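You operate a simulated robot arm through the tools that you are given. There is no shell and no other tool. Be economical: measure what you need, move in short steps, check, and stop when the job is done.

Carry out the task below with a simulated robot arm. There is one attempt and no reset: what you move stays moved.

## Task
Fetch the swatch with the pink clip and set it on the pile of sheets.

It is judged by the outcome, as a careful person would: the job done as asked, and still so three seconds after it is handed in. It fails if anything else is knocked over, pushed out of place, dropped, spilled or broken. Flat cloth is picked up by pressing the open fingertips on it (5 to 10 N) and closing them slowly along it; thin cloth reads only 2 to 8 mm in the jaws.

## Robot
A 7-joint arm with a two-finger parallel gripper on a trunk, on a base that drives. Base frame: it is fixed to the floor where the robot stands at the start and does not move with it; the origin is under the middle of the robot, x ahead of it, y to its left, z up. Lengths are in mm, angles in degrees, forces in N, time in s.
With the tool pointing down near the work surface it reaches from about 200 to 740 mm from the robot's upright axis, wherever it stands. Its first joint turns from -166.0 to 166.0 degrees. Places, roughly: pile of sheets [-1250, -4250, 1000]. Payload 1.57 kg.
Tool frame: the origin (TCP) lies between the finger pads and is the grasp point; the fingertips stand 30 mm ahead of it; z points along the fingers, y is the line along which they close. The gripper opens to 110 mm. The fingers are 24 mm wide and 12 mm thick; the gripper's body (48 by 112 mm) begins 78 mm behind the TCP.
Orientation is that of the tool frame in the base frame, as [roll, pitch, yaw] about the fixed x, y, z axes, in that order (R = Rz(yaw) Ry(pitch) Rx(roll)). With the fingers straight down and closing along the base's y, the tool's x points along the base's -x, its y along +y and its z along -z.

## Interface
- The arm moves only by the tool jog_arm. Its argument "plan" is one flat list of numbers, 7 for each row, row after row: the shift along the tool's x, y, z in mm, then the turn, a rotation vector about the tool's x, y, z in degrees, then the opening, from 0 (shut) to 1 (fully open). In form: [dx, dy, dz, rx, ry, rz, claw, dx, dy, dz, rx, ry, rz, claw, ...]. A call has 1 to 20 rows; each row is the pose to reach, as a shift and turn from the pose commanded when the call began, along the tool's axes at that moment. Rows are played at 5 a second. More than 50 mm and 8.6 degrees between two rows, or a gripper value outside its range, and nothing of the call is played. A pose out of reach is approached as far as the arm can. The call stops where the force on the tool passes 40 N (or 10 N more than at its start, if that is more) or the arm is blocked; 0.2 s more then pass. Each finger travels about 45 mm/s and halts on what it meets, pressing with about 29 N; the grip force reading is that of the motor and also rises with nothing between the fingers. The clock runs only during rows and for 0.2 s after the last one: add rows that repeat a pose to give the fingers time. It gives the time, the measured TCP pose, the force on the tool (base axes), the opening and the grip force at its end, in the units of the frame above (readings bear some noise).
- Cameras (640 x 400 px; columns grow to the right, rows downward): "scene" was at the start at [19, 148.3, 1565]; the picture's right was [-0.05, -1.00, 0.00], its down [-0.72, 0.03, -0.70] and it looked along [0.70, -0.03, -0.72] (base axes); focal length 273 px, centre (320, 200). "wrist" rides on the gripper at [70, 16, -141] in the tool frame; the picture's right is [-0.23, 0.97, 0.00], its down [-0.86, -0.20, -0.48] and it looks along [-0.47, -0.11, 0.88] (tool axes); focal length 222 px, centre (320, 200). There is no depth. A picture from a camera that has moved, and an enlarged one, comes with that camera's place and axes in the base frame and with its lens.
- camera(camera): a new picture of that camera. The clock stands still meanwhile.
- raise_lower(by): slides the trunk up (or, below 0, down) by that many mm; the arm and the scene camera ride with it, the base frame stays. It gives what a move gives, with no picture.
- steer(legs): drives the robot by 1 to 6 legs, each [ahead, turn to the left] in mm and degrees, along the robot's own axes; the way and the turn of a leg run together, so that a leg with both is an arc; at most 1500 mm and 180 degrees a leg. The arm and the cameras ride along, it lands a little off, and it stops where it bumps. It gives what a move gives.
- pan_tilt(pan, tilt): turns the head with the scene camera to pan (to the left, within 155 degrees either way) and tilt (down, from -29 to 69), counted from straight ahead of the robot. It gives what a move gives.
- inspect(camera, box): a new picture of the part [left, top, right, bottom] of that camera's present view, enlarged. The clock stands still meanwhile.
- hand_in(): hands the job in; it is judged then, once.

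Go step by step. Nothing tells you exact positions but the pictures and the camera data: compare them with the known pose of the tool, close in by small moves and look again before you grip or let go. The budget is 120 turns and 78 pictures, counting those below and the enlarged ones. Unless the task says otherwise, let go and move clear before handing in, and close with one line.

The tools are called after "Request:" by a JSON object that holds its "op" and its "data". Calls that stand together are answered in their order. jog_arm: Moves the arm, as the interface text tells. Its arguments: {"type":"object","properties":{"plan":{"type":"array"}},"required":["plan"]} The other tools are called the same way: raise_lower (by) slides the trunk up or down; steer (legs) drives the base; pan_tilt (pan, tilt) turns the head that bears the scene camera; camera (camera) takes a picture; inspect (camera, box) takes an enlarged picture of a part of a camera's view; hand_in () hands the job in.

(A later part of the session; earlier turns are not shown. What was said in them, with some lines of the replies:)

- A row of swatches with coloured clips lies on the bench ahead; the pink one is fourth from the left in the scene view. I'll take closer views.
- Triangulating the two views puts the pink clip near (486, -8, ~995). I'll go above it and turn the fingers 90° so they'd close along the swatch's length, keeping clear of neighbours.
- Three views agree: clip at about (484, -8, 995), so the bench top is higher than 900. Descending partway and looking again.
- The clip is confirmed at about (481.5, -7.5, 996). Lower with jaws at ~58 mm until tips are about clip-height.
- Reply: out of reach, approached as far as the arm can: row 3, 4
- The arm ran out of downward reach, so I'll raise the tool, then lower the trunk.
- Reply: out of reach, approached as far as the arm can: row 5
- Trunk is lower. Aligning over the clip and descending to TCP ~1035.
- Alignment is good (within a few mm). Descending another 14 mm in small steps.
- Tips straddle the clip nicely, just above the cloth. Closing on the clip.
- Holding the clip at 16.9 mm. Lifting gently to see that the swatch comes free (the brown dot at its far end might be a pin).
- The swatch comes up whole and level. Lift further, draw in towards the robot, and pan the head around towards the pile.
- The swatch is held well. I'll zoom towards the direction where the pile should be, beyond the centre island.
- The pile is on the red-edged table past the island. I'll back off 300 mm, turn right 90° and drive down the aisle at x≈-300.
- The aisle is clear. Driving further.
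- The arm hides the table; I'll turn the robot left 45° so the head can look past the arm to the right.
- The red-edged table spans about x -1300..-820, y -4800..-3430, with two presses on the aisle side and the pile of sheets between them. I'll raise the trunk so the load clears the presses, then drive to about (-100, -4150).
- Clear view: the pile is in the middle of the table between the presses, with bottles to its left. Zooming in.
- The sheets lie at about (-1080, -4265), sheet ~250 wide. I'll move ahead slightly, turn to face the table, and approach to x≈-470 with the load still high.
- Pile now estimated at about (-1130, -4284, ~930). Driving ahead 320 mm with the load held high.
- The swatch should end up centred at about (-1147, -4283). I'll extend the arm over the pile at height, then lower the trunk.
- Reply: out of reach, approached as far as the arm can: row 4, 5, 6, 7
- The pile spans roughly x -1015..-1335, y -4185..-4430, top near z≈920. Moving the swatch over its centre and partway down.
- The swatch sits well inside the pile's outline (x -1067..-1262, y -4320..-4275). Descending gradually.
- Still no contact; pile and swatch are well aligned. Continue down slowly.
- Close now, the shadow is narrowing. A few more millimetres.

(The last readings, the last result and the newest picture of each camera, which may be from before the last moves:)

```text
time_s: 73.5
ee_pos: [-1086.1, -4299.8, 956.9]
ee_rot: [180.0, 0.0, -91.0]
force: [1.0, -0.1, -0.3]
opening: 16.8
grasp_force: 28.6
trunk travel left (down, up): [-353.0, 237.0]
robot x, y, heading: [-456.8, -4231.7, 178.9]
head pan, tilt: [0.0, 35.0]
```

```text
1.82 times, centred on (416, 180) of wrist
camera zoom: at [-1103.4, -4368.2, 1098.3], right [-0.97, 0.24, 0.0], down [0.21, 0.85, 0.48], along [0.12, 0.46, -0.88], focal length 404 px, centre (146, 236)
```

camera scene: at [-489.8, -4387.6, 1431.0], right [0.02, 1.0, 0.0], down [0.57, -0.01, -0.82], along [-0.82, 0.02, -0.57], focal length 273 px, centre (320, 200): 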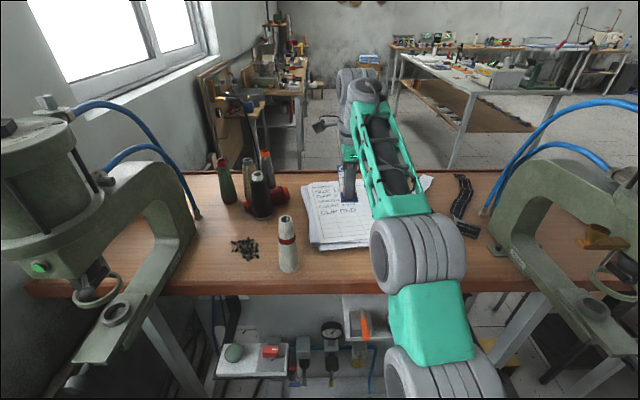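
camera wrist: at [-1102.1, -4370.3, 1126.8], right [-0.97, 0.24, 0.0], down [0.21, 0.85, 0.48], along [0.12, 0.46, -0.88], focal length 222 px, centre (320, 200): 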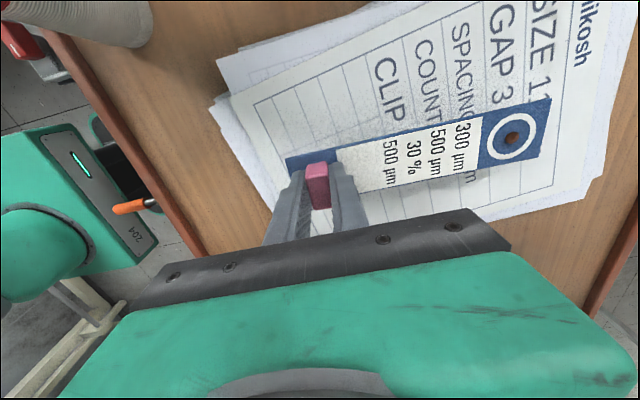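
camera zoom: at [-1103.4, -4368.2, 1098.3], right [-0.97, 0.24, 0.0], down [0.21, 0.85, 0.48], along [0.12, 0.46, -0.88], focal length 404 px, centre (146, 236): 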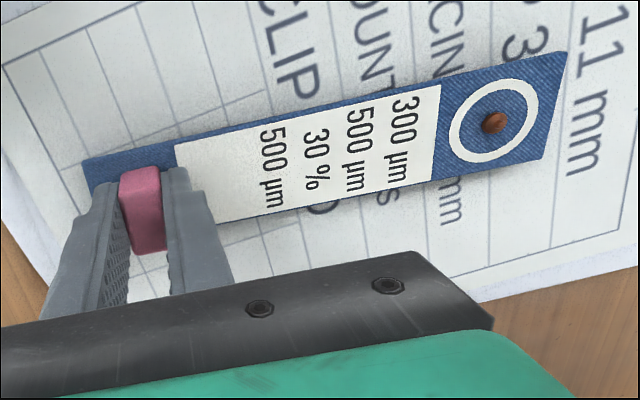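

Request:
{"op": "jog_arm", "data": {"plan": [0, 0, 2, 0, 0, 0, 0, 0, 0, 4, 0, 0, 0, 0, 0, 0, 6, 0, 0, 0, 0, 0, 0, 8, 0, 0, 0, 0, 0, 0, 8, 0, 0, 0, 0]}}

Request:
{"op": "inspect", "data": {"camera": "wrist", "box": [240, 70, 592, 290]}}

```text
time_s: 74.7
ee_pos: [-1086.6, -4300.3, 953.0]
ee_rot: [179.7, 0.0, -90.9]
force: [2.6, 0.5, 20.0]
opening: 17.0
grasp_force: 29.4
trunk travel left (down, up): [-353.0, 237.0]
robot x, y, heading: [-456.4, -4235.1, 179.0]
head pan, tilt: [0.0, 35.0]
```

```text
1.82 times, centred on (416, 180) of wrist
camera zoom: at [-1102.7, -4368.2, 1092.9], right [-0.97, 0.24, 0.01], down [0.22, 0.85, 0.48], along [0.11, 0.46, -0.88], focal length 404 px, centre (146, 236)
```

zoom: 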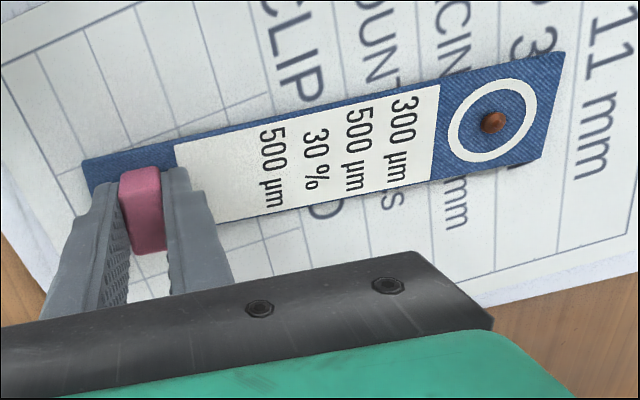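

Contact (20 N up). Easing off the pressure, then opening slowly.

Request:
{"op": "jog_arm", "data": {"plan": [0, 0, -3, 0, 0, 0, 0, 0, 0, -3, 0, 0, 0, 0, 0, 0, -3, 0, 0, 0, 0.18, 0, 0, -3, 0, 0, 0, 0.22, 0, 0, -3, 0, 0, 0, 0.3, 0, 0, -3, 0, 0, 0, 0.4, 0, 0, -3, 0, 0, 0, 0.45, 0, 0, -3, 0, 0, 0, 0.45]}}

Request:
{"op": "camera", "data": {"camera": "wrist"}}

```text
time_s: 76.5
ee_pos: [-1086.9, -4298.2, 951.2]
ee_rot: [179.9, 0.0, -90.9]
force: [-0.2, -1.0, 0.3]
opening: 49.5
grasp_force: 0.0
trunk travel left (down, up): [-353.0, 237.0]
robot x, y, heading: [-457.7, -4232.5, 179.1]
head pan, tilt: [0.0, 35.0]
```

```text
36 pictures are left
camera wrist: at [-1103.9, -4367.9, 1092.5], right [-0.97, 0.24, 0.0], down [0.21, 0.85, 0.48], along [0.12, 0.46, -0.88], focal length 222 px, centre (320, 200)
```

wrist: 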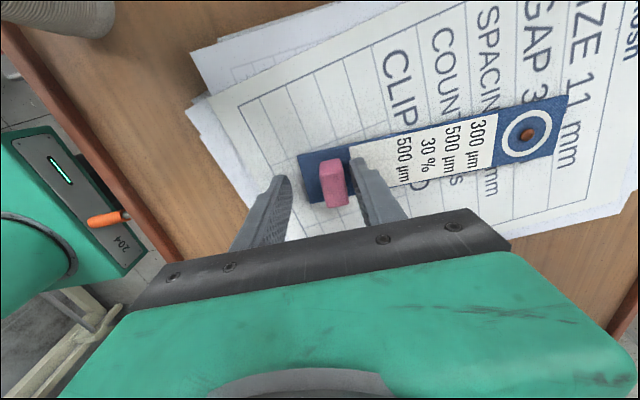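

The swatch is released, flat on the pile. Rising straight up.

Request:
{"op": "jog_arm", "data": {"plan": [0, 0, -10, 0, 0, 0, 0.45, 0, 0, -30, 0, 0, 0, 0.45, 0, 0, -60, 0, 0, 0, 0.45, 0, 0, -100, 0, 0, 0, 0.45, 0, 0, -140, 0, 0, 0, 0.45, 0, 0, -180, 0, 0, 0, 0.45, 0, -40, -200, 0, 0, 0, 0.45, 0, -80, -200, 0, 0, 0, 0.45, 0, -120, -200, 0, 0, 0, 0.45, 0, -120, -200, 0, 0, 0, 0.45]}}

Request:
{"op": "camera", "data": {"camera": "wrist"}}

Request:
{"op": "camera", "data": {"camera": "scene"}}

```text
time_s: 78.7
ee_pos: [-963.5, -4301.6, 1149.7]
ee_rot: [179.9, -0.1, -90.9]
force: [0.3, -0.2, -0.1]
opening: 49.6
grasp_force: 0.0
out of reach, approached as far as the arm can: row 5, 6, 7
trunk travel left (down, up): [-353.0, 237.0]
robot x, y, heading: [-459.7, -4232.4, 179.0]
head pan, tilt: [0.0, 35.0]
```

```text
35 pictures are left
camera wrist: at [-980.4, -4371.2, 1291.3], right [-0.97, 0.24, 0.0], down [0.21, 0.85, 0.48], along [0.12, 0.46, -0.88], focal length 222 px, centre (320, 200)
```

wrist: 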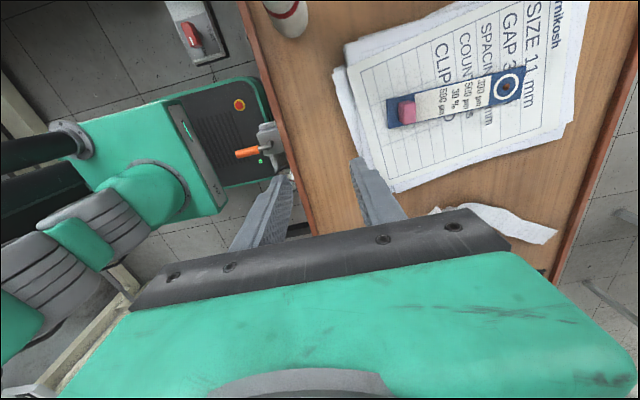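

```text
34 pictures are left
camera scene: at [-488.8, -4387.4, 1431.0], right [0.02, 1.0, 0.0], down [0.57, -0.01, -0.82], along [-0.82, 0.02, -0.57], focal length 273 px, centre (320, 200)
```

scene: 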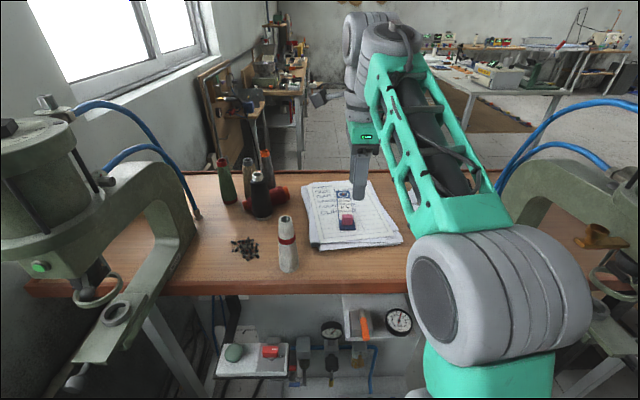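

The swatch with the pink clip lies flat on the pile. The gripper is clear and nothing else has been disturbed, so I'm handing it in.

Request:
{"op": "hand_in", "data": {}}

```text
The job is handed in.
```

I set the swatch with the pink clip flat on the pile of sheets, let go and moved the arm clear. Nothing else looked disturbed in the final pictures.
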